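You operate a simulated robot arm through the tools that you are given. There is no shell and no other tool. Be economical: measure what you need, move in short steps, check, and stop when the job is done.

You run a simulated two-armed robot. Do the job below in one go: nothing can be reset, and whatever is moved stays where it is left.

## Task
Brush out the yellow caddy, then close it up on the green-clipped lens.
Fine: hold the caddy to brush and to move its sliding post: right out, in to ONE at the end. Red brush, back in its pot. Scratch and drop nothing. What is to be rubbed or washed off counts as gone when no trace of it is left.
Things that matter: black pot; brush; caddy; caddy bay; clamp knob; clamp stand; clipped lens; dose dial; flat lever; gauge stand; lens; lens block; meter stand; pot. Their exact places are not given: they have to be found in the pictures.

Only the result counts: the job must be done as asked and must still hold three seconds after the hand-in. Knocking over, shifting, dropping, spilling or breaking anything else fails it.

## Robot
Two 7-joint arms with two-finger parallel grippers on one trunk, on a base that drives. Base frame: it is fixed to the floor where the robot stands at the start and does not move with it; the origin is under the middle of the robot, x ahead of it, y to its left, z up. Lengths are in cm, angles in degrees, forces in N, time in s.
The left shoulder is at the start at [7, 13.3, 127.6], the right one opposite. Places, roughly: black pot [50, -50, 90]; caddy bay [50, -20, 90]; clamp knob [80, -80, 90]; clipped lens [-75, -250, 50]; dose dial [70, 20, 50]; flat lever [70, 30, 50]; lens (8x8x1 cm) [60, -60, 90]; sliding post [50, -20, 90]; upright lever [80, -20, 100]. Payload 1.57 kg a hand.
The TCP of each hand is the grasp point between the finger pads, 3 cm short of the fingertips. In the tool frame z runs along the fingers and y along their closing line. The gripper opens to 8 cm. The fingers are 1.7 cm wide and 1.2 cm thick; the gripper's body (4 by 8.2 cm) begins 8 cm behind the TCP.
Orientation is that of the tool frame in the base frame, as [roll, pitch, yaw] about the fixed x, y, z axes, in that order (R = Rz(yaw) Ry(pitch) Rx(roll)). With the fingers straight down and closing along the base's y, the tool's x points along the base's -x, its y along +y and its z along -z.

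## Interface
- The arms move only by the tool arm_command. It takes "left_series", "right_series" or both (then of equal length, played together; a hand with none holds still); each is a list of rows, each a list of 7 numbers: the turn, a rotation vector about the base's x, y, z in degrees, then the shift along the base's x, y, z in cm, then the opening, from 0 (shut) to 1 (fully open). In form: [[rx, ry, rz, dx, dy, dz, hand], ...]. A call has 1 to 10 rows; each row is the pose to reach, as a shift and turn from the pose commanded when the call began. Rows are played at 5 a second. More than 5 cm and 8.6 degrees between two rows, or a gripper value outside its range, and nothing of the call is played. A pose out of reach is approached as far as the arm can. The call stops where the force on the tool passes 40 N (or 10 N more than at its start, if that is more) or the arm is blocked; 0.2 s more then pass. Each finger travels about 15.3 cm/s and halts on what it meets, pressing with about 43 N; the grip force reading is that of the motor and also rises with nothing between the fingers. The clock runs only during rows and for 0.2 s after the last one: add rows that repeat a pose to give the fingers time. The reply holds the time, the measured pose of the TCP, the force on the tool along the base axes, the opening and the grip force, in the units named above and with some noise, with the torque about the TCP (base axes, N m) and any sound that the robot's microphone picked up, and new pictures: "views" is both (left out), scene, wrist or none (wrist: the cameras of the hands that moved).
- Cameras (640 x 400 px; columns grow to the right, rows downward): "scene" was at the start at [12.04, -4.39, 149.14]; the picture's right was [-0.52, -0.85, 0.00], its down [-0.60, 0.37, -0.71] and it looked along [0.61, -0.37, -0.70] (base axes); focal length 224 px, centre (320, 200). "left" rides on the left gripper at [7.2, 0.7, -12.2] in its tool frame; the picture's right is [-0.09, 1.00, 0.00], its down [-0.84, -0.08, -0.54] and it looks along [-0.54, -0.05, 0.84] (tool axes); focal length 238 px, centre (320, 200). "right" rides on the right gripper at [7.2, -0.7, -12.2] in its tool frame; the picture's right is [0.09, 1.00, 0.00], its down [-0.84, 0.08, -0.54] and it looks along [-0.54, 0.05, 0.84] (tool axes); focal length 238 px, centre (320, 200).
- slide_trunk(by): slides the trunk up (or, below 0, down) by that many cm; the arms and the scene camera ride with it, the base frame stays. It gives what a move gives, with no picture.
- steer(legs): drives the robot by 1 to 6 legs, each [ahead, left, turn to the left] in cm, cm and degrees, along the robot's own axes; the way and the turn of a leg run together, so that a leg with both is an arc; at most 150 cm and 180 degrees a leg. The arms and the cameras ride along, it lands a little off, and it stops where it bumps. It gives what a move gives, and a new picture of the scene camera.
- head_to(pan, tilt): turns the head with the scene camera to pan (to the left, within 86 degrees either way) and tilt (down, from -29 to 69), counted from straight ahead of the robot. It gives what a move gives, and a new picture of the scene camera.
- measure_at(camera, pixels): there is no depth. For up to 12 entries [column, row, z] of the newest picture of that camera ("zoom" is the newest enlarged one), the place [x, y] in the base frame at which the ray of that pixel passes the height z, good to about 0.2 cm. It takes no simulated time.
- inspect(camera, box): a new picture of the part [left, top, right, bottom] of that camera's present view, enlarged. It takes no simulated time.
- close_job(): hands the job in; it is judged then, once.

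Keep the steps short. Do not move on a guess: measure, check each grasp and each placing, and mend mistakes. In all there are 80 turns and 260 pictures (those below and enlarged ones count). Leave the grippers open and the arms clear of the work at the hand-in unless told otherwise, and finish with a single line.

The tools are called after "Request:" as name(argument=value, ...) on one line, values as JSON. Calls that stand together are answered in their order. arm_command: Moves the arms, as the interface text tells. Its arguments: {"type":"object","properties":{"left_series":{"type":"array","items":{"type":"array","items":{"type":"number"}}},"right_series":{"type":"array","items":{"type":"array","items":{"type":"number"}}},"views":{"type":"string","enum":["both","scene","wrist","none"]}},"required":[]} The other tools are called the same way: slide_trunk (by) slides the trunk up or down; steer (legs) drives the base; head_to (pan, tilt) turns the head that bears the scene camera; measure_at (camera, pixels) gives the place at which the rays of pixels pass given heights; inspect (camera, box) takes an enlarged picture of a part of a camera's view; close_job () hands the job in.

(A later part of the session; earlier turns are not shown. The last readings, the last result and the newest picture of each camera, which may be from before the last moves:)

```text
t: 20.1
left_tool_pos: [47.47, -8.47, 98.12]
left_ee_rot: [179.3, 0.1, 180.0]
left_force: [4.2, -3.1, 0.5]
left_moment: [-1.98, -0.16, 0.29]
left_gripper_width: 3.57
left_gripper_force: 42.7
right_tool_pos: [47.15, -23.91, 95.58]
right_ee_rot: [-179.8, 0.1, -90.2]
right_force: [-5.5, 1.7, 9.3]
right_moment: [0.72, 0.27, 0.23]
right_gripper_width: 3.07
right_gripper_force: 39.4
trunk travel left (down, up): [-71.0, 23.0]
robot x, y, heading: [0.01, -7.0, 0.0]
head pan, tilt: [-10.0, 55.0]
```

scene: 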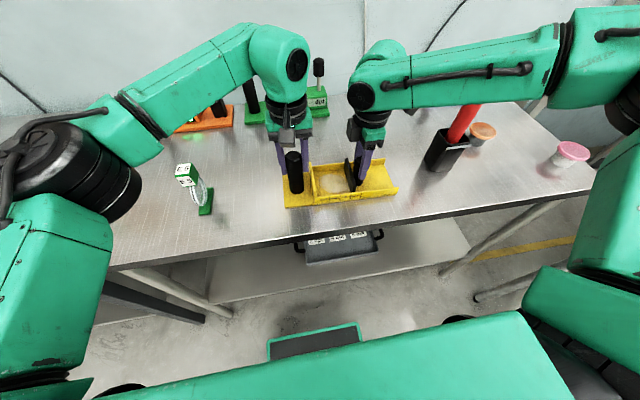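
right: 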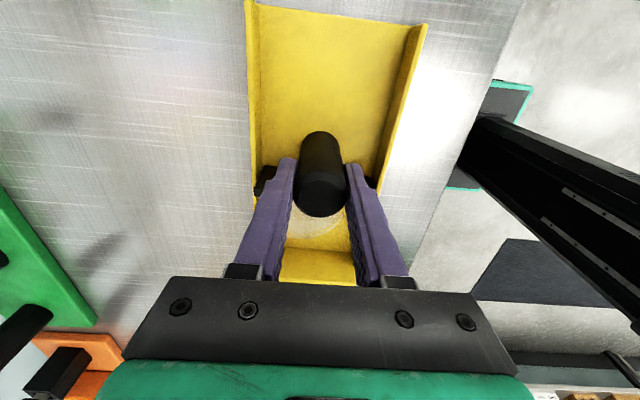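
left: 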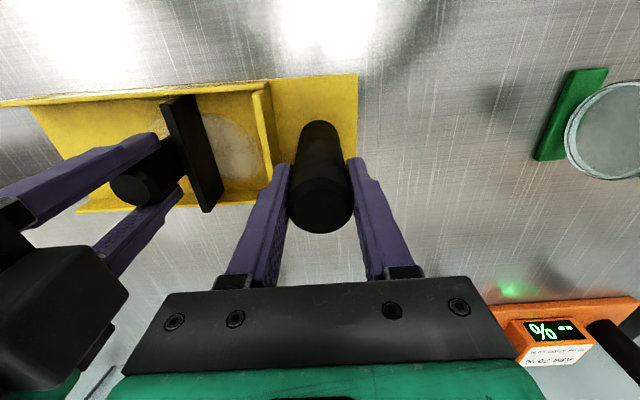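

It slides freely. I'll draw it further out in small steps until it stops.

Request:
arm_command(right_series=[[0, 0, 0, -0.1, -0.8, 0.1, 0.1], [0, 0, 0, -0.1, -1.6, 0.1, 0.1], [0, 0, 0, -0.1, -2.4, 0.1, 0.1], [0, 0, 0, -0.1, -3.2, 0.1, 0.1], [0, 0, 0, -0.1, -4, 0.1, 0.1]], views="both")

```text
t: 21.4
left_tool_pos: [47.47, -8.38, 98.03]
left_ee_rot: [179.3, 0.0, -180.0]
left_force: [-3.3, 0.2, 6.4]
left_moment: [-1.93, -0.05, -0.34]
left_gripper_width: 3.59
left_gripper_force: 42.2
right_tool_pos: [47.04, -28.04, 95.49]
right_ee_rot: [-179.9, 0.2, -90.1]
right_force: [2.4, 0.7, -1.4]
right_moment: [0.29, -0.06, -0.35]
right_gripper_width: 3.06
right_gripper_force: 39.5
trunk travel left (down, up): [-71.0, 23.0]
robot x, y, heading: [0.0, -6.74, -0.1]
head pan, tilt: [-10.0, 55.0]
```

scene: 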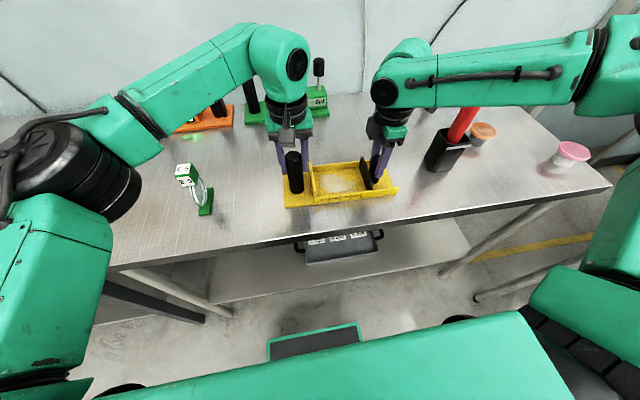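
right: 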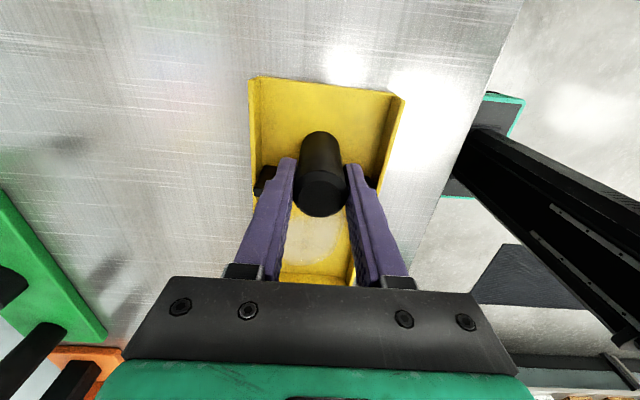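

Still free. I'll draw it another 3.5 cm towards the open end, in smaller steps.

Request:
arm_command(right_series=[[0, 0, 0, 0.0, -0.5, 0.1, 0.1], [0, 0, 0, 0, -1, 0.1, 0.1], [0, 0, 0, 0, -1.5, 0.1, 0.1], [0, 0, 0, 0, -2, 0.1, 0.1], [0, 0, 0, 0, -2.5, 0.1, 0.1]], views="both")

```text
t: 22.6
left_tool_pos: [47.55, -8.15, 98.01]
left_ee_rot: [179.0, 0.2, -179.6]
left_force: [1.9, 1.3, 4.3]
left_moment: [-1.46, 0.25, 0.41]
left_gripper_width: 3.57
left_gripper_force: 42.4
right_tool_pos: [46.99, -30.66, 95.65]
right_ee_rot: [-179.9, -0.3, -90.2]
right_force: [0.5, 0.3, 0.0]
right_moment: [-0.01, 0.02, 0.01]
right_gripper_width: 0.8
right_gripper_force: 0.1
trunk travel left (down, up): [-71.0, 23.0]
robot x, y, heading: [0.04, -6.73, -0.3]
head pan, tilt: [-10.0, 55.0]
```

scene: 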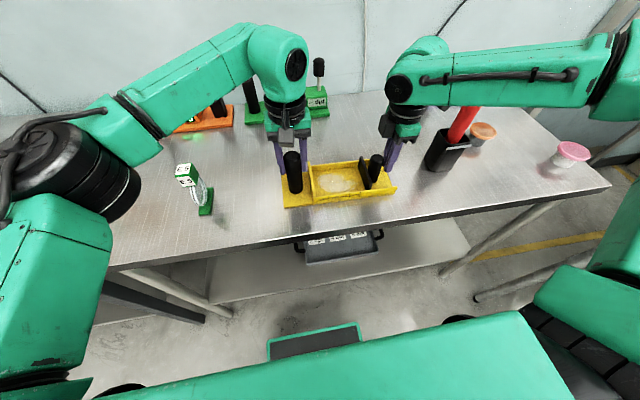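
right: 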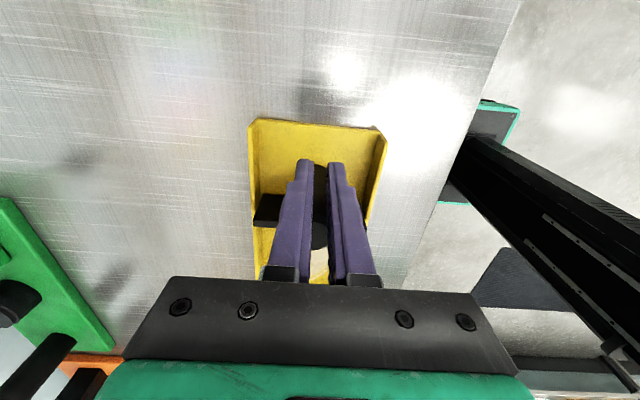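

The stop was reached at y≈−28 and the fingers slipped off the post, so it is right out. The left hand still holds the handle. I raise the right hand and move towards the pot to view the brush.

Request:
arm_command(right_series=[[0, 0, 0, 0, -0.8, 0, 0.5], [0, 0, 0, 0, -0.8, 4, 0.5], [0, 0, 0, 0, -0.8, 8, 0.8], [0, 0, 0, 0, -0.8, 13, 1], [0, 0, 0, 0, -0.8, 18, 1], [0, 0, 0, 0, -0.8, 22, 1]], views="both")

Request:
inspect(camera="scene", box=[270, 80, 500, 230])

Request:
inspect(camera="left", box=[0, 50, 280, 230])

```text
t: 23.9
left_tool_pos: [47.59, -8.43, 98.07]
left_ee_rot: [179.4, 0.1, 179.9]
left_force: [0.1, 2.9, 4.7]
left_moment: [-1.33, 0.04, 0.18]
left_gripper_width: 3.56
left_gripper_force: 42.8
right_tool_pos: [46.68, -31.34, 117.65]
right_ee_rot: [-179.9, 0.1, -90.1]
right_force: [0.2, -0.3, 0.2]
right_moment: [0.04, 0.01, 0.0]
right_gripper_width: 7.97
right_gripper_force: 0.0
trunk travel left (down, up): [-71.0, 23.0]
robot x, y, heading: [-0.18, -6.91, -0.2]
head pan, tilt: [-10.0, 55.0]
```

scene: 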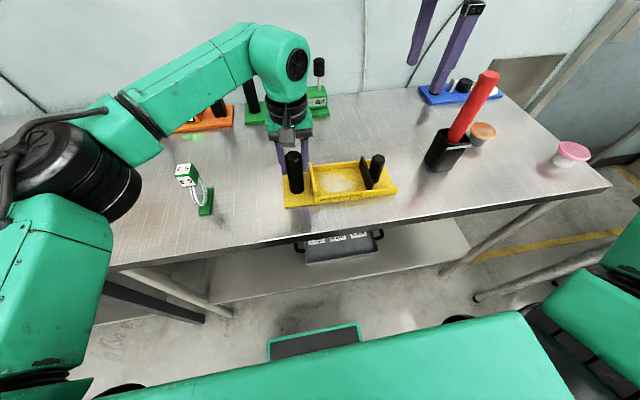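
right: 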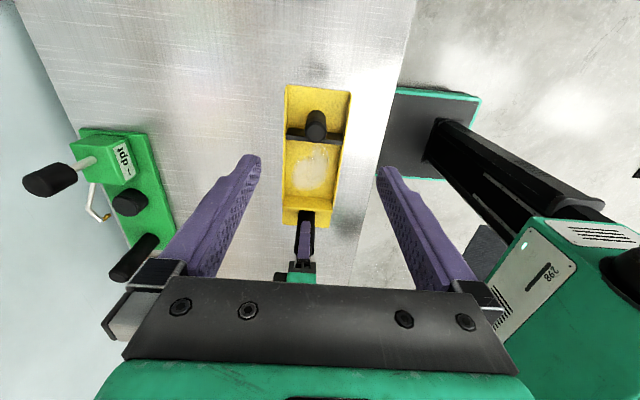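

```text
2.67 times, centred on (385, 155) of scene
```

zoom: 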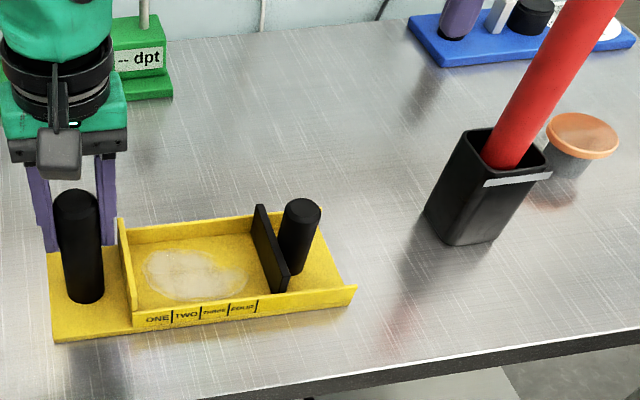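

```text
2.22 times, centred on (140, 140) of left
```

zoom: 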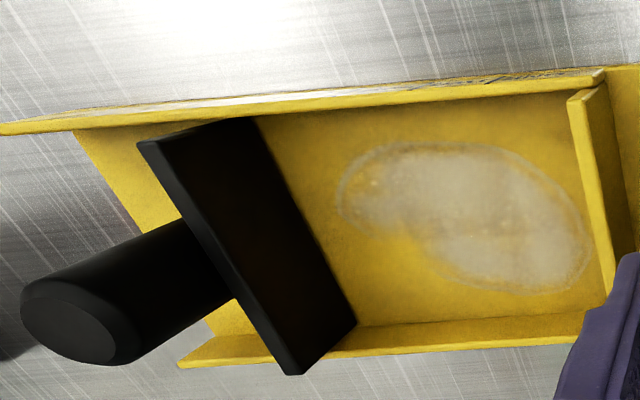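

The dust patch is clear of the post now. From the two starting views, the brush top is near (50,−47.7,112), and it leans toward −y by about 18°. I'll move the right hand above it, tilted to match, and look.

Request:
arm_command(right_series=[[0, 0, 0, 1, -3, 3, 1], [0, 0, 0, 2, -6, 6, 1], [0, 0, 0, 3, -9, 6, 1], [6, 0, 0, 3.3, -13, 6, 1], [12, 0, 0, 3.3, -16, 6, 1], [18, 0, 0, 3.3, -18, 5, 1]], views="both")

Request:
inspect(camera="scene", box=[400, 40, 540, 190])

```text
t: 25.4
left_tool_pos: [47.37, -8.47, 98.11]
left_ee_rot: [179.2, 0.1, -180.0]
left_force: [1.3, 1.0, 2.8]
left_moment: [-1.13, 0.15, 0.41]
left_gripper_width: 3.56
left_gripper_force: 41.9
right_tool_pos: [44.68, -45.77, 122.13]
right_ee_rot: [-179.4, 15.1, -89.8]
right_force: [-0.5, -0.8, 0.4]
right_moment: [0.0, -0.03, -0.03]
right_gripper_width: 8.0
right_gripper_force: 0.2
right hand out of reach, approached as far as the arm can: row 2, 3, 4, 5, 6
trunk travel left (down, up): [-71.0, 23.0]
robot x, y, heading: [0.52, -7.19, -0.1]
head pan, tilt: [-10.0, 55.0]
```

scene: 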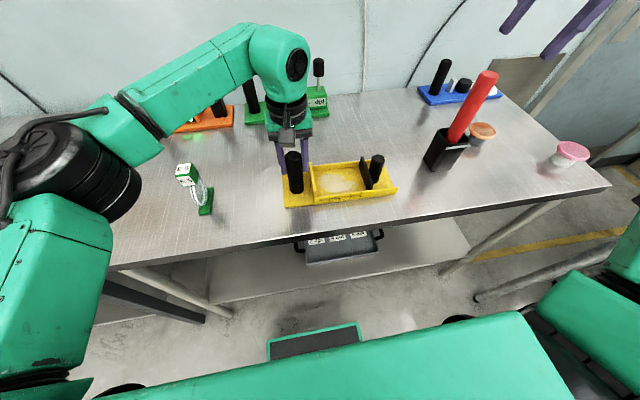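
right: 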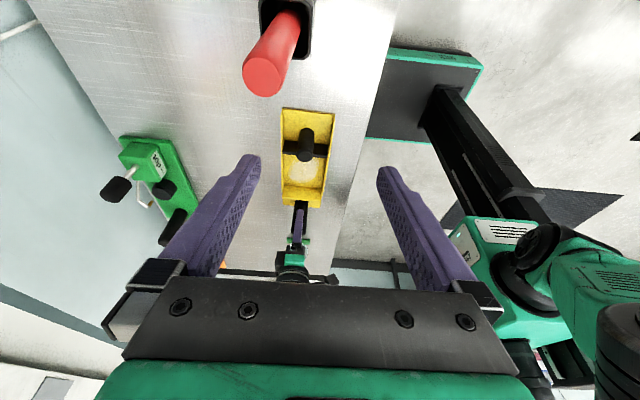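

```text
2.67 times, centred on (470, 115) of scene
```

zoom: 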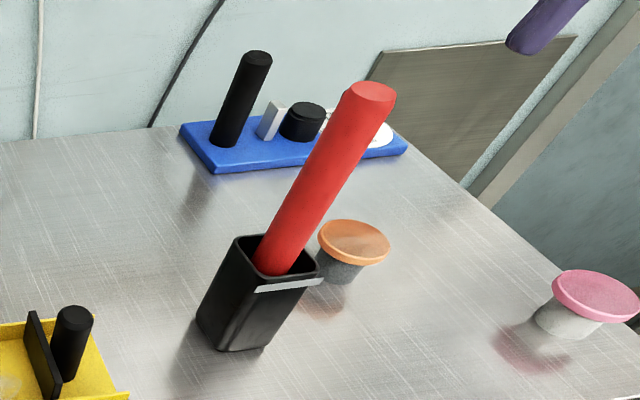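

Reach is short here. First I'll pin down the brush with this view and the scene view.

Request:
measure_at(camera="right", pixels=[[262, 80, 110], [262, 80, 112], [262, 80, 114], [284, 20, 100], [284, 20, 97], [260, 30, 97], [311, 30, 97], [311, 58, 97]])

Request:
measure_at(camera="scene", pixels=[[489, 74, 110], [489, 74, 112], [489, 74, 114], [459, 138, 97], [459, 138, 99], [468, 140, 97], [457, 128, 97], [484, 145, 97], [440, 168, 90], [464, 171, 90], [424, 161, 90], [348, 187, 91]])

```text
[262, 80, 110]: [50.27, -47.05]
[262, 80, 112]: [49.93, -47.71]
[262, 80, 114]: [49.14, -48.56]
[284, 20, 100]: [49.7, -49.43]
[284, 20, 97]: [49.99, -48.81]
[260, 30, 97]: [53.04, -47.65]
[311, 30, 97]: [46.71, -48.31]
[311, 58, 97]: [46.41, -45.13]
```

```text
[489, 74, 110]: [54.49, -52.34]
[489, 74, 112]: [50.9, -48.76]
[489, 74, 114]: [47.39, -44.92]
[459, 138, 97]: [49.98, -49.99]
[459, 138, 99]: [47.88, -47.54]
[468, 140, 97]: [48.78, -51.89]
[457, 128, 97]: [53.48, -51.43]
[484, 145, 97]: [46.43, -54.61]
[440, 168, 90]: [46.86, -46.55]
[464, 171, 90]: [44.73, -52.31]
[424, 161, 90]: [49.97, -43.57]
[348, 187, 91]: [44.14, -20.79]
```

The two views now agree: the brush top is at (50,−47.8,112), the brush is nearly upright, and the pot mouth is centred near (49.8,−48). It's too far from here, so I'll let go of the caddy, raise the left hand and bring the right hand upright.

Request:
arm_command(left_series=[[0, 0, 0, 0, 0, 0, 0.62], [0, 0, 0, 0, 0, 0, 0.62], [0, 0, 0, 0, 0, 4, 0.62], [0, 0, 0, 0, 0, 8, 0.62], [0, 0, 0, 0, 0, 12, 0.62]], right_series=[[-5, 0, 0, 0, 1, 0, 1], [-10, 0, 0, 0, 2, 0, 1], [-15, 0, 0, -2, 3, 0, 1], [-15, 0, 0, -4, 4, 0, 1], [-15, 0, 0, -5, 5, 0, 1]], views="none")

Request:
steer(legs=[[0, -15, 0]])

```text
t: 26.6
left_tool_pos: [47.47, -8.47, 110.06]
left_ee_rot: [179.3, 0.1, -180.0]
left_force: [-0.6, -0.3, -0.6]
left_moment: [-0.01, -0.01, -0.02]
left_gripper_width: 4.93
left_gripper_force: 0.1
right_tool_pos: [40.0, -40.73, 121.95]
right_ee_rot: [-179.6, 0.1, -89.9]
right_force: [-1.5, -0.8, -0.8]
right_moment: [0.03, 0.01, 0.0]
right_gripper_width: 8.0
right_gripper_force: 0.1
trunk travel left (down, up): [-71.0, 23.0]
robot x, y, heading: [0.0, -6.74, 0.0]
head pan, tilt: [-10.0, 55.0]
```

```text
t: 27.9
left_tool_pos: [47.68, -23.42, 110.03]
left_ee_rot: [179.4, 0.1, 179.9]
left_force: [0.3, 0.5, -0.6]
left_moment: [0.01, 0.03, 0.0]
left_gripper_width: 4.97
left_gripper_force: 0.0
right_tool_pos: [40.11, -55.68, 121.86]
right_ee_rot: [-179.7, 0.0, -90.1]
right_force: [-0.5, 1.0, 0.4]
right_moment: [0.0, -0.01, 0.0]
right_gripper_width: 7.99
right_gripper_force: 0.0
trunk travel left (down, up): [-71.0, 23.0]
robot x, y, heading: [-0.1, -22.5, -0.2]
head pan, tilt: [-10.0, 55.0]
```

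scene: 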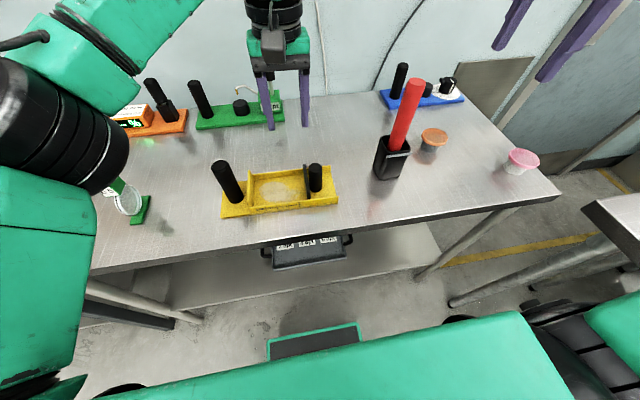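

Now I move the right hand to above the brush at z≈119 and look.

Request:
arm_command(right_series=[[0, 0, 0, 2, 2, 0, 1], [0, 0, 0, 4, 4, 0, 1], [0, 0, 0, 6, 6, -1, 1], [0, 0, 0, 8, 7, -2, 1], [0, 0, 0, 9.5, 8, -3, 1]], views="both")

```text
t: 29.1
left_tool_pos: [47.71, -23.64, 110.02]
left_ee_rot: [179.4, -0.1, -180.0]
left_force: [0.9, -0.2, 0.4]
left_moment: [-0.01, -0.05, 0.0]
left_gripper_width: 4.97
left_gripper_force: 0.0
right_tool_pos: [49.61, -47.71, 118.82]
right_ee_rot: [-179.7, 0.2, -89.8]
right_force: [-0.7, 0.3, 0.0]
right_moment: [0.01, 0.04, 0.0]
right_gripper_width: 7.98
right_gripper_force: 0.0
trunk travel left (down, up): [-71.0, 23.0]
robot x, y, heading: [-0.23, -21.86, -0.4]
head pan, tilt: [-10.0, 55.0]
```

scene: 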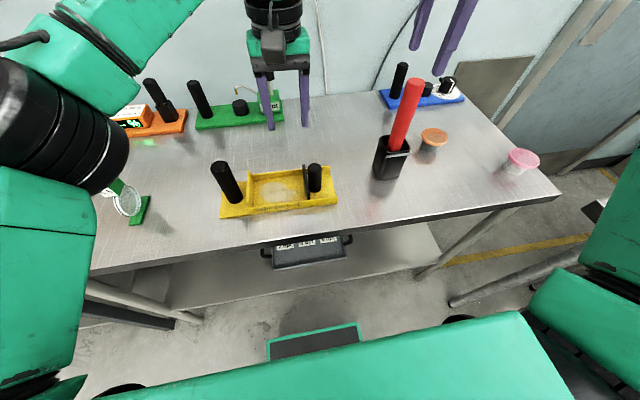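
right: 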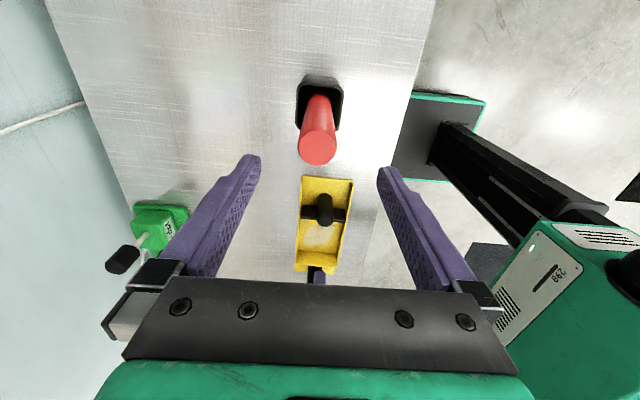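

The brush top sits right under the hand: column 318, row 150 is exactly where it should project. I'll go straight down 13 cm.

Request:
arm_command(right_series=[[0, 0, 0, 0, 0, -3, 1], [0, 0, 0, 0, 0.1, -6, 1], [0, 0, 0, 0, 0.1, -9, 0.8], [0, 0, 0, 0, 0.1, -12, 0.8]], views="both")

```text
t: 30.1
left_tool_pos: [47.8, -23.73, 110.1]
left_ee_rot: [179.3, -0.1, 180.0]
left_force: [-0.3, 0.6, 0.5]
left_moment: [0.02, -0.04, 0.01]
left_gripper_width: 4.95
left_gripper_force: 0.0
right_tool_pos: [49.69, -47.89, 107.04]
right_ee_rot: [-179.7, 0.1, -89.9]
right_force: [-0.5, 0.0, 1.0]
right_moment: [-0.03, 0.0, 0.01]
right_gripper_width: 6.41
right_gripper_force: 0.0
trunk travel left (down, up): [-71.0, 23.0]
robot x, y, heading: [-0.17, -21.81, -0.1]
head pan, tilt: [-10.0, 55.0]
```

scene: 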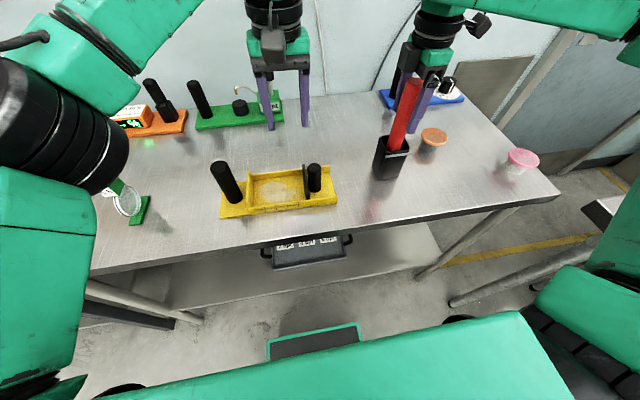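
right: 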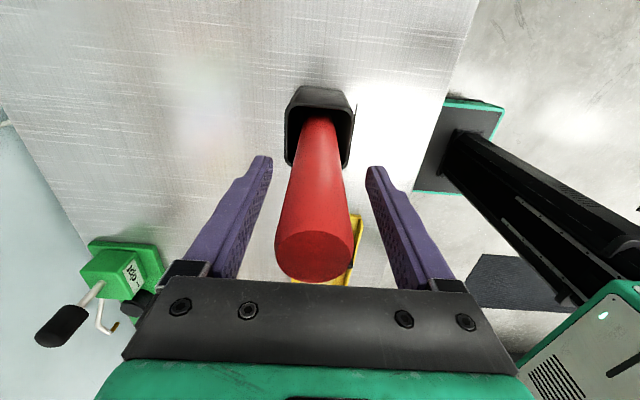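

The handle is between the fingers. I'll close on it and lift about 20 cm straight up to see the bristles.

Request:
arm_command(right_series=[[0, 0, 0, 0, 0, -0.5, 0.1], [0, 0, 0, 0, 0, -0.5, 0.1], [0, 0, 0, 0, 0, -0.5, 0.1], [0, 0, 0, 0, 0, -0.5, 0.1], [0, 0, 0, 0, 0, 1, 0.1], [0, 0, 0, 0, 0, 3, 0.1]], views="wrist")

```text
t: 31.5
left_tool_pos: [47.59, -23.55, 110.05]
left_ee_rot: [179.3, 0.2, 180.0]
left_force: [-0.4, 0.2, 0.5]
left_moment: [0.0, 0.0, -0.02]
left_gripper_width: 4.96
left_gripper_force: 0.0
right_tool_pos: [49.55, -47.5, 109.95]
right_ee_rot: [-179.7, 0.1, -89.9]
right_force: [0.5, 0.3, -1.0]
right_moment: [-0.02, -0.03, 0.0]
right_gripper_width: 3.3
right_gripper_force: 40.6
trunk travel left (down, up): [-71.0, 23.0]
robot x, y, heading: [0.15, -21.96, 0.0]
head pan, tilt: [-10.0, 55.0]
```

right: 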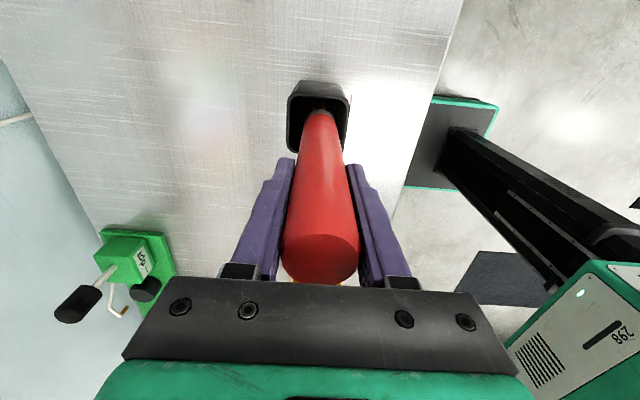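

The brush is held (3.3 cm). I lift it clear of the pot.

Request:
arm_command(right_series=[[0, 0, 0, 0, 0, 4, 0.1], [0, 0, 0, 0, 0, 8, 0.1], [0, 0, 0, 0, 0, 11, 0.1]], views="both")

Request:
inspect(camera="scene", box=[350, 40, 490, 190])

```text
t: 32.3
left_tool_pos: [47.7, -23.78, 110.09]
left_ee_rot: [179.3, 0.0, -179.9]
left_force: [0.8, 0.5, 0.0]
left_moment: [-0.01, 0.01, 0.01]
left_gripper_width: 4.99
left_gripper_force: 0.1
right_tool_pos: [49.6, -47.6, 120.79]
right_ee_rot: [-179.7, 0.1, -89.8]
right_force: [0.8, 0.5, -0.9]
right_moment: [0.01, -0.03, 0.01]
right_gripper_width: 3.31
right_gripper_force: 41.0
trunk travel left (down, up): [-71.0, 23.0]
robot x, y, heading: [0.1, -21.91, -0.1]
head pan, tilt: [-10.0, 55.0]
```

scene: 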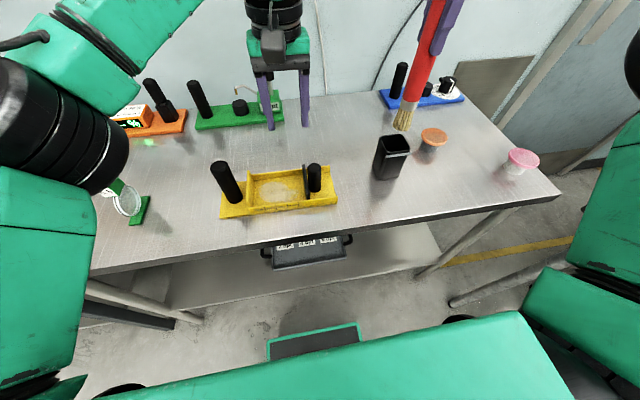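
right: 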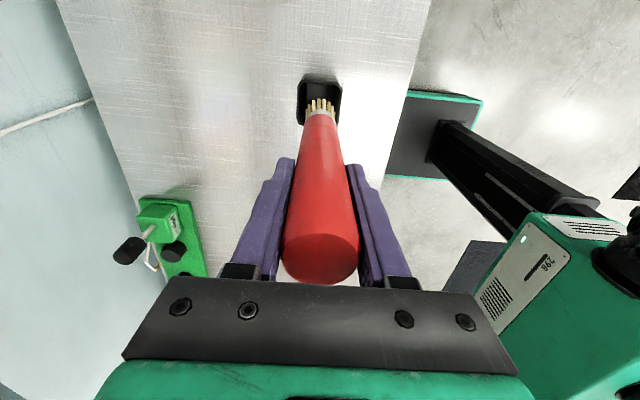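

```text
2.67 times, centred on (420, 115) of scene
```

zoom: 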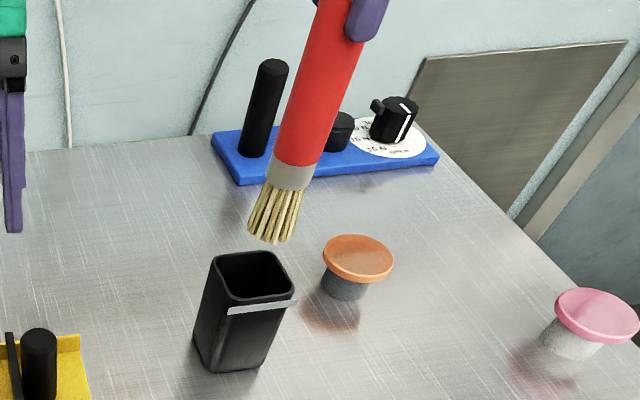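

I'll measure the bristle tip height in the scene at (403,130).

Request:
measure_at(camera="scene", pixels=[[402, 131, 102], [402, 131, 104], [402, 131, 106], [409, 100, 110], [409, 100, 112], [272, 190, 91], [240, 190, 91], [330, 200, 91]])

Request:
measure_at(camera="right", pixels=[[320, 102, 102], [320, 102, 104], [320, 102, 106]])

Request:
steer(legs=[[0, 15, 0]])

```text
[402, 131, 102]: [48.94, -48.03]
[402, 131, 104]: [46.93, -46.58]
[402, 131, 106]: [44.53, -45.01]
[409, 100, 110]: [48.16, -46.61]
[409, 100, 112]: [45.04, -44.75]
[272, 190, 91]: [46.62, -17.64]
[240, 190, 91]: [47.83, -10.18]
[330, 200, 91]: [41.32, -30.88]
```

```text
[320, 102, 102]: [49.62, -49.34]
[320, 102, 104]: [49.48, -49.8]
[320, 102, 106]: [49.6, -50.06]
```

```text
t: 33.7
left_tool_pos: [47.72, -8.8, 110.13]
left_ee_rot: [179.2, 0.1, -180.0]
left_force: [-1.0, -0.1, 0.1]
left_moment: [-0.01, 0.0, 0.03]
left_gripper_width: 4.94
left_gripper_force: 0.0
right_tool_pos: [49.67, -32.79, 120.82]
right_ee_rot: [-179.7, 0.2, -89.8]
right_force: [-0.4, -0.6, -0.8]
right_moment: [0.05, 0.07, 0.0]
right_gripper_width: 3.28
right_gripper_force: 40.9
trunk travel left (down, up): [-71.0, 23.0]
robot x, y, heading: [0.11, -6.66, 0.0]
head pan, tilt: [-10.0, 55.0]
```

scene: 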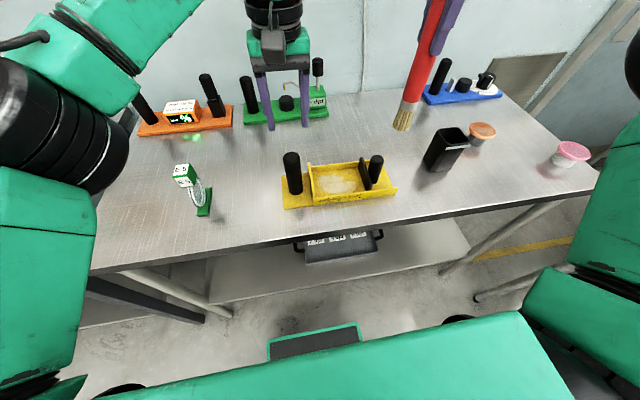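

I'm back in front of the caddy with the brush raised. I lower the left hand onto the handle and look before closing.

Request:
arm_command(left_series=[[0, 0, 0, -0.1, 0.3, -4, 0.62], [0, 0, 0, -0.1, 0.3, -8, 0.62], [0, 0, 0, -0.1, 0.3, -12.1, 0.62]], views="wrist")

Request:
inspect(camera="scene", box=[270, 130, 410, 220])

Request:
measure_at(camera="scene", pixels=[[316, 187, 91], [322, 178, 91], [340, 176, 91], [356, 186, 91], [345, 193, 91], [330, 194, 91], [315, 203, 91], [398, 191, 93]])

```text
t: 34.5
left_tool_pos: [47.27, -8.23, 98.15]
left_ee_rot: [179.3, 0.0, -179.9]
left_force: [0.9, 0.3, -0.3]
left_moment: [-0.02, -0.01, -0.03]
left_gripper_width: 4.96
left_gripper_force: 0.0
right_tool_pos: [49.71, -32.55, 120.69]
right_ee_rot: [-179.7, 0.0, -89.9]
right_force: [-1.1, 0.4, -0.8]
right_moment: [-0.02, 0.02, 0.03]
right_gripper_width: 3.3
right_gripper_force: 41.1
trunk travel left (down, up): [-71.0, 23.0]
robot x, y, heading: [0.06, -6.82, 0.1]
head pan, tilt: [-10.0, 55.0]
```

left: 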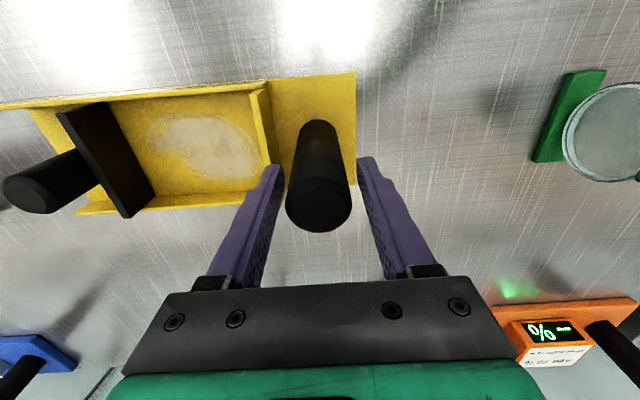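

```text
4.44 times, centred on (340, 175) of scene
```

zoom: 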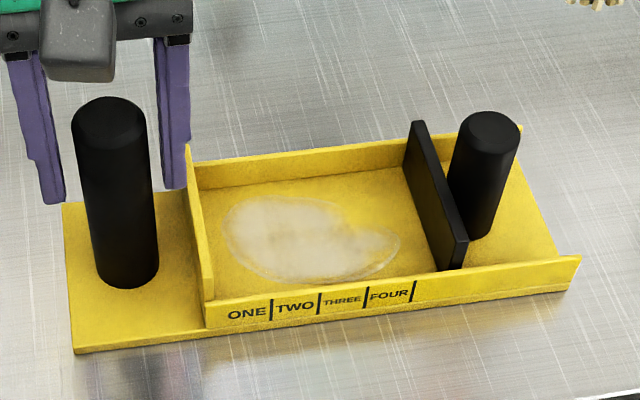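

```text
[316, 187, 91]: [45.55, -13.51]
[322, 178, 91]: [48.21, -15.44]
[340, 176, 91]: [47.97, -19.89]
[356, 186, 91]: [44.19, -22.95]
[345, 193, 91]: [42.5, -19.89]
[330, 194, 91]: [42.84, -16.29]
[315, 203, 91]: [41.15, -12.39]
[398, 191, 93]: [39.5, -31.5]
```

The handle is centred between the fingers. I close the left hand and measure the dust from the left picture.

Request:
measure_at(camera="left", pixels=[[150, 130, 91], [262, 155, 91], [200, 117, 91], [230, 181, 91], [150, 130, 90.5], [120, 213, 91], [155, 195, 91], [355, 72, 90.5], [352, 185, 90.5], [85, 213, 91]])

Request:
arm_command(left_series=[[0, 0, 0, 0, 0, 0, 0.1], [0, 0, 0, 0, 0, 0, 0.1], [0, 0, 0, 0, 0, 0, 0.1], [0, 0, 0, 0, 0, 0, 0.1]], right_series=[[0, 0, 0, 0, 3, 0, 0.1], [0, 0, 0, 0, 6, 0, 0.1], [0, 0, 0, -1, 9, 0, 0.1], [0, 0, 0, -2, 11, 0, 0.1]], views="both")

```text
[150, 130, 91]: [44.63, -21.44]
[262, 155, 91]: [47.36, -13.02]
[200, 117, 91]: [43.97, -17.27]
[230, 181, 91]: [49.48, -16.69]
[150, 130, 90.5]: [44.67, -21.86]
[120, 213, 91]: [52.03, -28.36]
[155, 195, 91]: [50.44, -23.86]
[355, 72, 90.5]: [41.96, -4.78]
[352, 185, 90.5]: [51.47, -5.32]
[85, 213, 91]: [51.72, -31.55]
```

```text
t: 35.5
left_tool_pos: [47.42, -8.35, 98.19]
left_ee_rot: [179.4, 0.1, -179.9]
left_force: [0.6, -1.6, 3.3]
left_moment: [-1.45, 0.15, 0.13]
left_gripper_width: 3.54
left_gripper_force: 42.4
right_tool_pos: [46.29, -22.69, 119.94]
right_ee_rot: [-179.5, 0.2, -90.0]
right_force: [-0.5, -0.3, -0.3]
right_moment: [0.01, 0.01, 0.01]
right_gripper_width: 3.27
right_gripper_force: 40.7
right hand out of reach, approached as far as the arm can: row 1, 2, 3, 4
trunk travel left (down, up): [-71.0, 23.0]
robot x, y, heading: [0.21, -7.21, -0.1]
head pan, tilt: [-10.0, 55.0]
```

scene: 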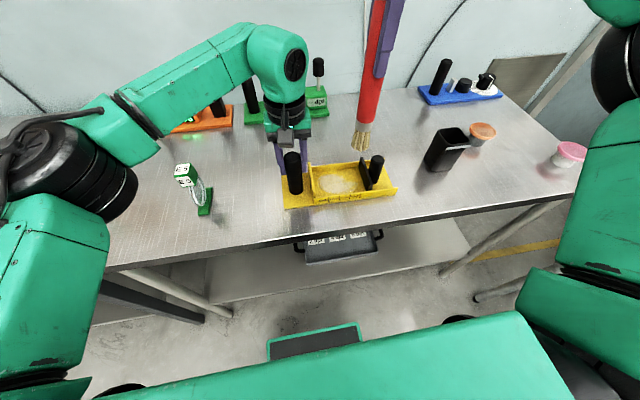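
right: 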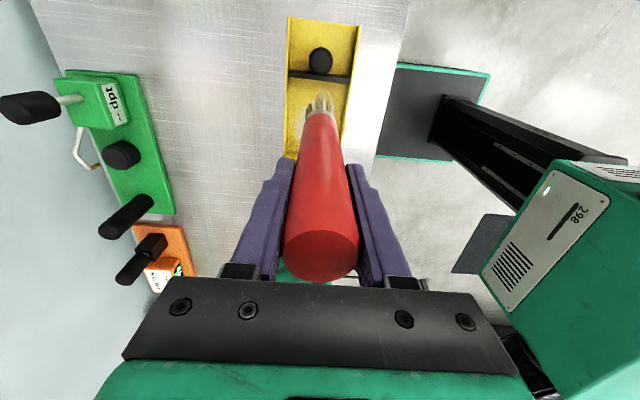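
left: 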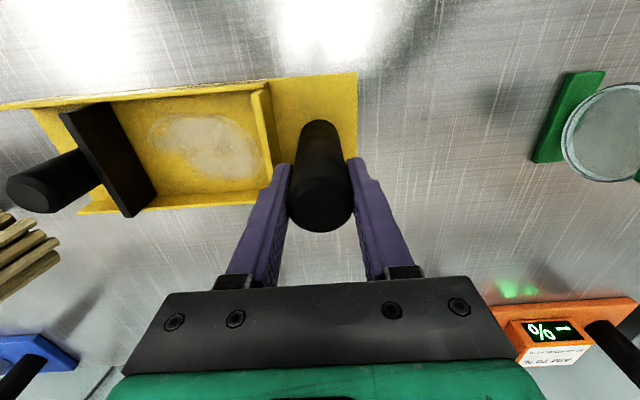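

The left hand holds the handle. The dust spans x 44–49.5, y −13 to −22. To stay clear of the left hand I'll tilt the brush 25° with its bristles pointing toward +y, still high.

Request:
arm_command(right_series=[[8.4, 0, 0, 0, -1, -1, 0.1], [16.8, 0, 0, 0, -2, -2, 0.1], [25, 0, 0, 0.3, -3, -4, 0.1]], views="both")

Request:
inspect(camera="scene", box=[270, 80, 410, 220])

```text
t: 36.3
left_tool_pos: [47.21, -8.33, 98.11]
left_ee_rot: [179.3, 0.1, -179.8]
left_force: [0.6, 0.6, 5.0]
left_moment: [-1.52, 0.3, 0.12]
left_gripper_width: 3.55
left_gripper_force: 41.9
right_tool_pos: [46.66, -25.62, 115.95]
right_ee_rot: [-179.5, 25.3, -90.0]
right_force: [0.1, -0.6, -0.8]
right_moment: [-0.04, 0.02, 0.01]
right_gripper_width: 3.3
right_gripper_force: 41.1
trunk travel left (down, up): [-71.0, 23.0]
robot x, y, heading: [-0.11, -7.05, -0.3]
head pan, tilt: [-10.0, 55.0]
```

scene: 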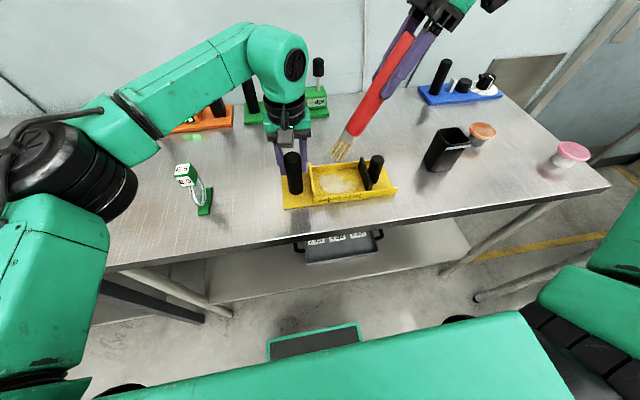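
right: 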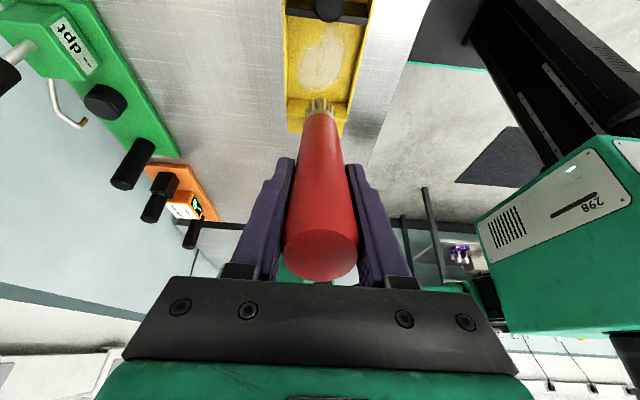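

```text
2.86 times, centred on (340, 150) of scene
```

zoom: 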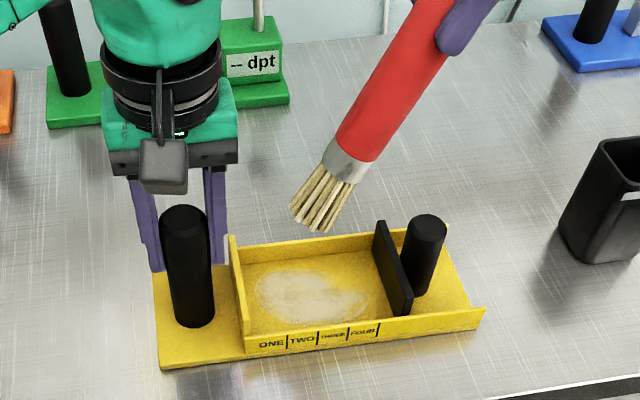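

I'll measure the bristle tip from both cameras.

Request:
measure_at(camera="scene", pixels=[[339, 158, 97], [339, 158, 99], [339, 158, 101]])

Request:
measure_at(camera="right", pixels=[[321, 104, 97], [321, 104, 99], [321, 104, 101]])

```text
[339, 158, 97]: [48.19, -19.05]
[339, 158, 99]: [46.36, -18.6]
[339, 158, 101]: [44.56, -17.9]
```

```text
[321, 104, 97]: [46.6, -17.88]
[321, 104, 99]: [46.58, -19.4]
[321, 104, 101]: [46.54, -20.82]
```

The tip is at (46.5,−18.9,98.6). I lower it over the middle of the patch, slowly, until light contact shows.

Request:
arm_command(right_series=[[0, 0, 0, 0, 1, -3, 0.1], [0, 0, 0, 0, 1, -6, 0.1], [0, 0, 0, 0, 1, -6.7, 0.1], [0, 0, 0, 0, 1, -7.2, 0.1], [0, 0, 0, 0, 1, -7.7, 0.1]], views="both")

Request:
inspect(camera="scene", box=[270, 120, 410, 220])

```text
t: 37.5
left_tool_pos: [47.35, -8.35, 98.18]
left_ee_rot: [179.3, 0.1, -179.9]
left_force: [0.9, -0.6, 4.5]
left_moment: [-1.46, -0.13, 0.03]
left_gripper_width: 3.54
left_gripper_force: 42.6
right_tool_pos: [46.64, -24.53, 108.28]
right_ee_rot: [-179.6, 25.1, -89.9]
right_force: [0.4, 0.5, -1.5]
right_moment: [-0.08, 0.03, 0.02]
right_gripper_width: 3.29
right_gripper_force: 41.4
trunk travel left (down, up): [-71.0, 23.0]
robot x, y, heading: [-0.17, -6.91, 0.2]
head pan, tilt: [-10.0, 55.0]
```

scene: 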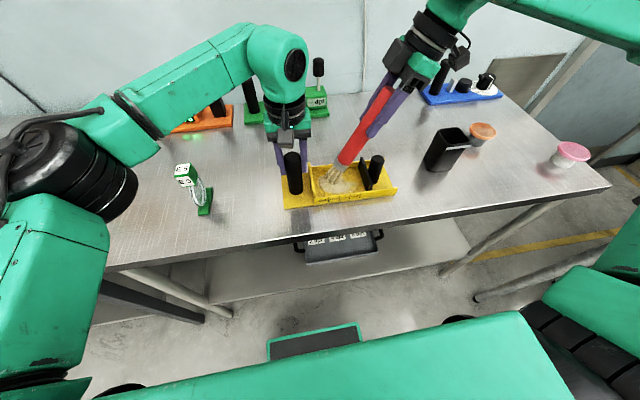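
right: 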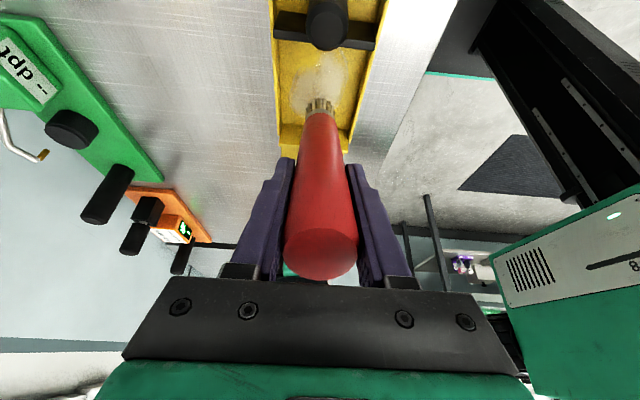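

```text
4.00 times, centred on (340, 170) of scene
```

zoom: 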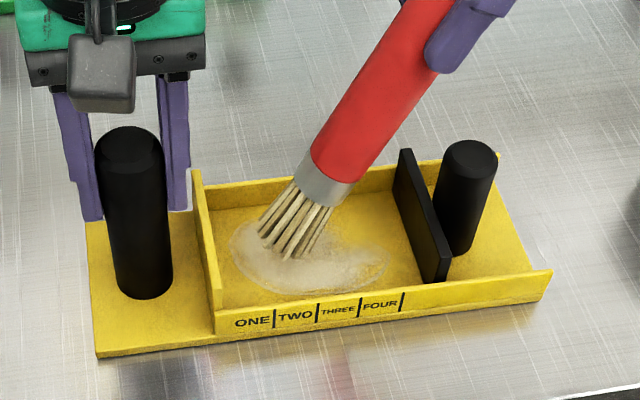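

The bristles are nearly at the floor with no force yet. I lower in 0.3 cm steps.

Request:
arm_command(right_series=[[0, 0, 0, 0, 0, -0.3, 0.1], [0, 0, 0, 0, 0, -0.6, 0.1], [0, 0, 0, 0, 0, -0.6, 0.1]], views="wrist")

```text
t: 38.3
left_tool_pos: [47.36, -8.33, 98.02]
left_ee_rot: [179.2, 0.1, -179.9]
left_force: [0.8, -0.6, 4.2]
left_moment: [-1.46, -0.07, 0.06]
left_gripper_width: 3.54
left_gripper_force: 42.5
right_tool_pos: [46.7, -24.5, 107.66]
right_ee_rot: [-179.6, 25.2, -89.9]
right_force: [-0.4, -0.9, -0.8]
right_moment: [-0.04, 0.0, -0.01]
right_gripper_width: 3.29
right_gripper_force: 41.4
trunk travel left (down, up): [-71.0, 23.0]
robot x, y, heading: [0.18, -6.87, -0.1]
head pan, tilt: [-10.0, 55.0]
```

right: 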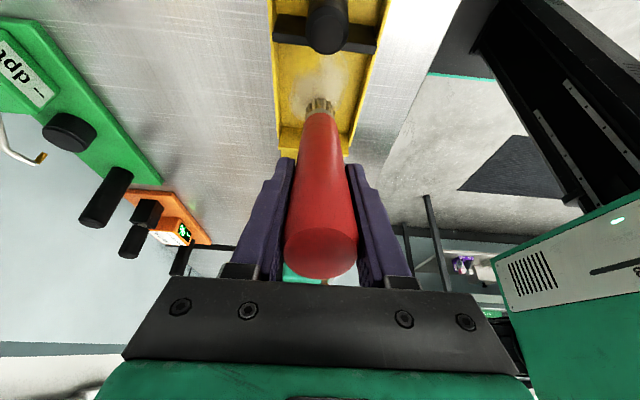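

Still no contact force, and bristles may not give any. I go down another 0.4 and make one trial stroke to see whether the dust changes.

Request:
arm_command(right_series=[[0, 0, 0, 0, 0, -0.4, 0.1], [0, 0, 0, 0, 1.5, -0.4, 0.1], [0, 0, 0, 0, 3, -0.4, 0.1], [0, 0, 0, 0, 1, -0.4, 0.1], [0, 0, 0, 0, -1, -0.4, 0.1], [0, 0, 0, 0, -3, -0.4, 0.1], [0, 0, 0, 0, -3, 3, 0.1], [0, 0, 0, 0, -6, 6, 0.1]], views="both")

Request:
inspect(camera="scene", box=[270, 120, 410, 220])

Request:
inspect(camera="left", box=[0, 60, 280, 230])

```text
t: 40.1
left_tool_pos: [47.26, -8.35, 98.13]
left_ee_rot: [179.2, 0.0, -179.9]
left_force: [1.4, 0.3, 4.3]
left_moment: [-1.36, 0.23, 0.17]
left_gripper_width: 3.55
left_gripper_force: 42.0
right_tool_pos: [46.49, -30.45, 113.76]
right_ee_rot: [-179.7, 25.1, -90.0]
right_force: [0.0, 0.1, -0.5]
right_moment: [-0.03, -0.02, 0.0]
right_gripper_width: 3.28
right_gripper_force: 40.8
trunk travel left (down, up): [-71.0, 23.0]
robot x, y, heading: [0.17, -6.75, 0.2]
head pan, tilt: [-10.0, 55.0]
```

scene: 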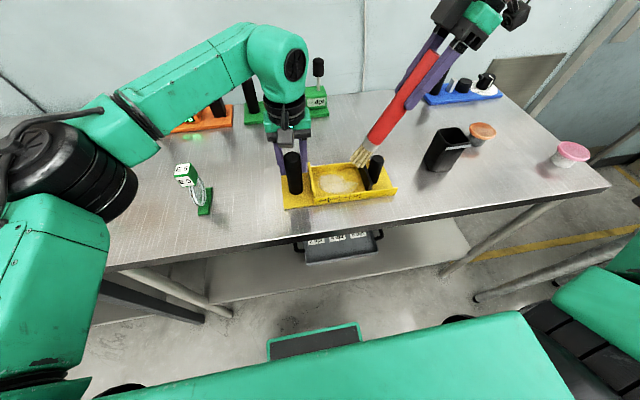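
right: 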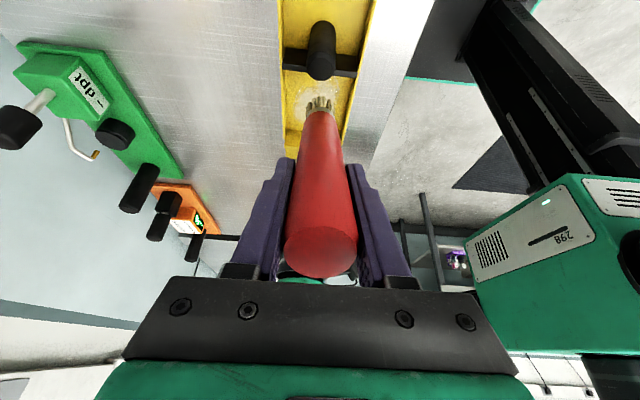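

```text
4.00 times, centred on (340, 170) of scene
```

zoom: 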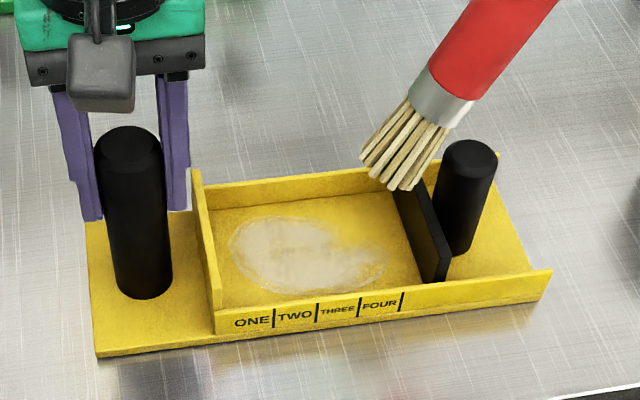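

```text
2.29 times, centred on (140, 145) of left
```

zoom: 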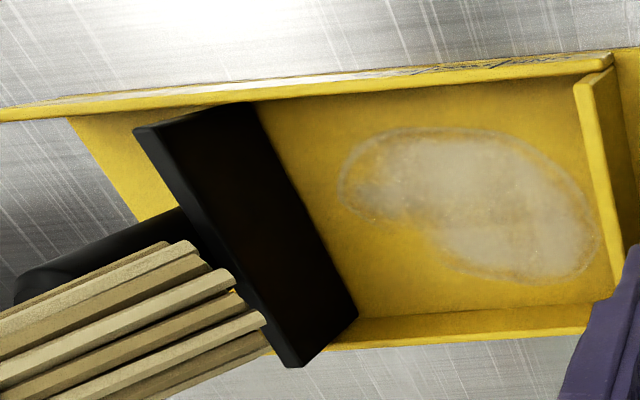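

The trial stroke barely changed anything, so the floor must be lower. I'll fix its height from dust points seen in two cameras.

Request:
measure_at(camera="scene", pixels=[[357, 186, 87], [357, 186, 89], [357, 186, 91], [318, 185, 87], [318, 185, 89], [318, 185, 91]])

Request:
measure_at(camera="left", pixels=[[149, 136, 87], [149, 136, 89], [149, 136, 91], [259, 168, 87], [259, 168, 89], [259, 168, 91], [355, 72, 87], [355, 72, 89]])

Request:
inspect(camera="right", box=[250, 30, 390, 170])

```text
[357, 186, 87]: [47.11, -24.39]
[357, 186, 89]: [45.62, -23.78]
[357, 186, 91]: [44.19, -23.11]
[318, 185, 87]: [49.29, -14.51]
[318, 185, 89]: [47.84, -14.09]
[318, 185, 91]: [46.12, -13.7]
```

```text
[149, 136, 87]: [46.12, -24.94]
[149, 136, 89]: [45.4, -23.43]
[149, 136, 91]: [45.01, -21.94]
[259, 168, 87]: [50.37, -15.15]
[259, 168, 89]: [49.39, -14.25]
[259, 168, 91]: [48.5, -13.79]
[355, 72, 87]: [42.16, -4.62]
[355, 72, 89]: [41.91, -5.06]
```

```text
2.86 times, centred on (320, 100) of right
```

zoom: 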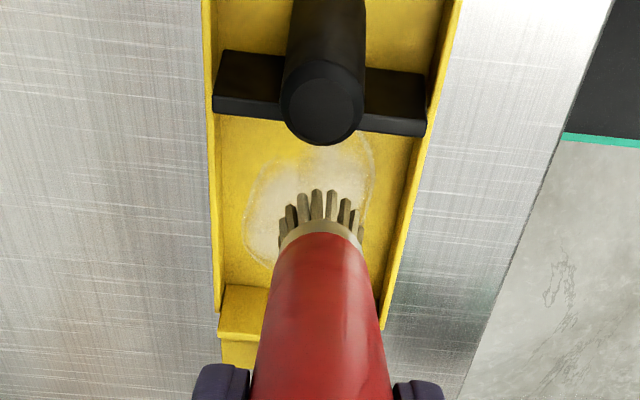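

Both views agree at z≈88.9, so that is the bay floor. The dust lies at y −14 to −23.6, x 44–50.5. I'll lower the brush tip over the patch in small steps until contact.

Request:
arm_command(right_series=[[0, 0, 0, 0.3, 3, -2, 0.1], [0, 0, 0, 0.5, 5, -5, 0.1], [0, 0, 0, 0.5, 5, -6.8, 0.1], [0, 0, 0, 0.5, 5, -7.2, 0.1], [0, 0, 0, 0.5, 5, -7.5, 0.1], [0, 0, 0, 0.5, 5, -7.5, 0.1]], views="none")

Request:
inspect(camera="scene", box=[270, 120, 410, 220])

```text
t: 41.5
left_tool_pos: [47.18, -8.41, 98.13]
left_ee_rot: [179.1, 0.2, -180.0]
left_force: [3.5, 4.2, -9.6]
left_moment: [-1.28, -0.28, 0.24]
left_gripper_width: 3.58
left_gripper_force: 42.5
right_tool_pos: [46.84, -25.46, 106.33]
right_ee_rot: [-179.1, 25.2, -89.8]
right_force: [-4.8, -9.7, 32.1]
right_moment: [0.19, 0.79, 0.32]
right_gripper_width: 3.29
right_gripper_force: 41.4
trunk travel left (down, up): [-71.0, 23.0]
robot x, y, heading: [0.01, -7.02, -0.1]
head pan, tilt: [-10.0, 55.0]
```

```text
4.00 times, centred on (340, 170) of scene
```

zoom: 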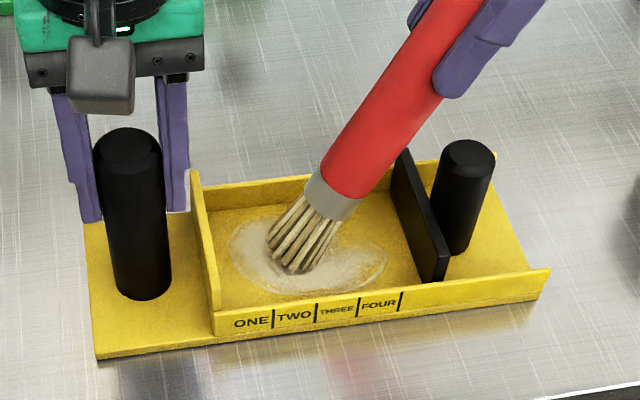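

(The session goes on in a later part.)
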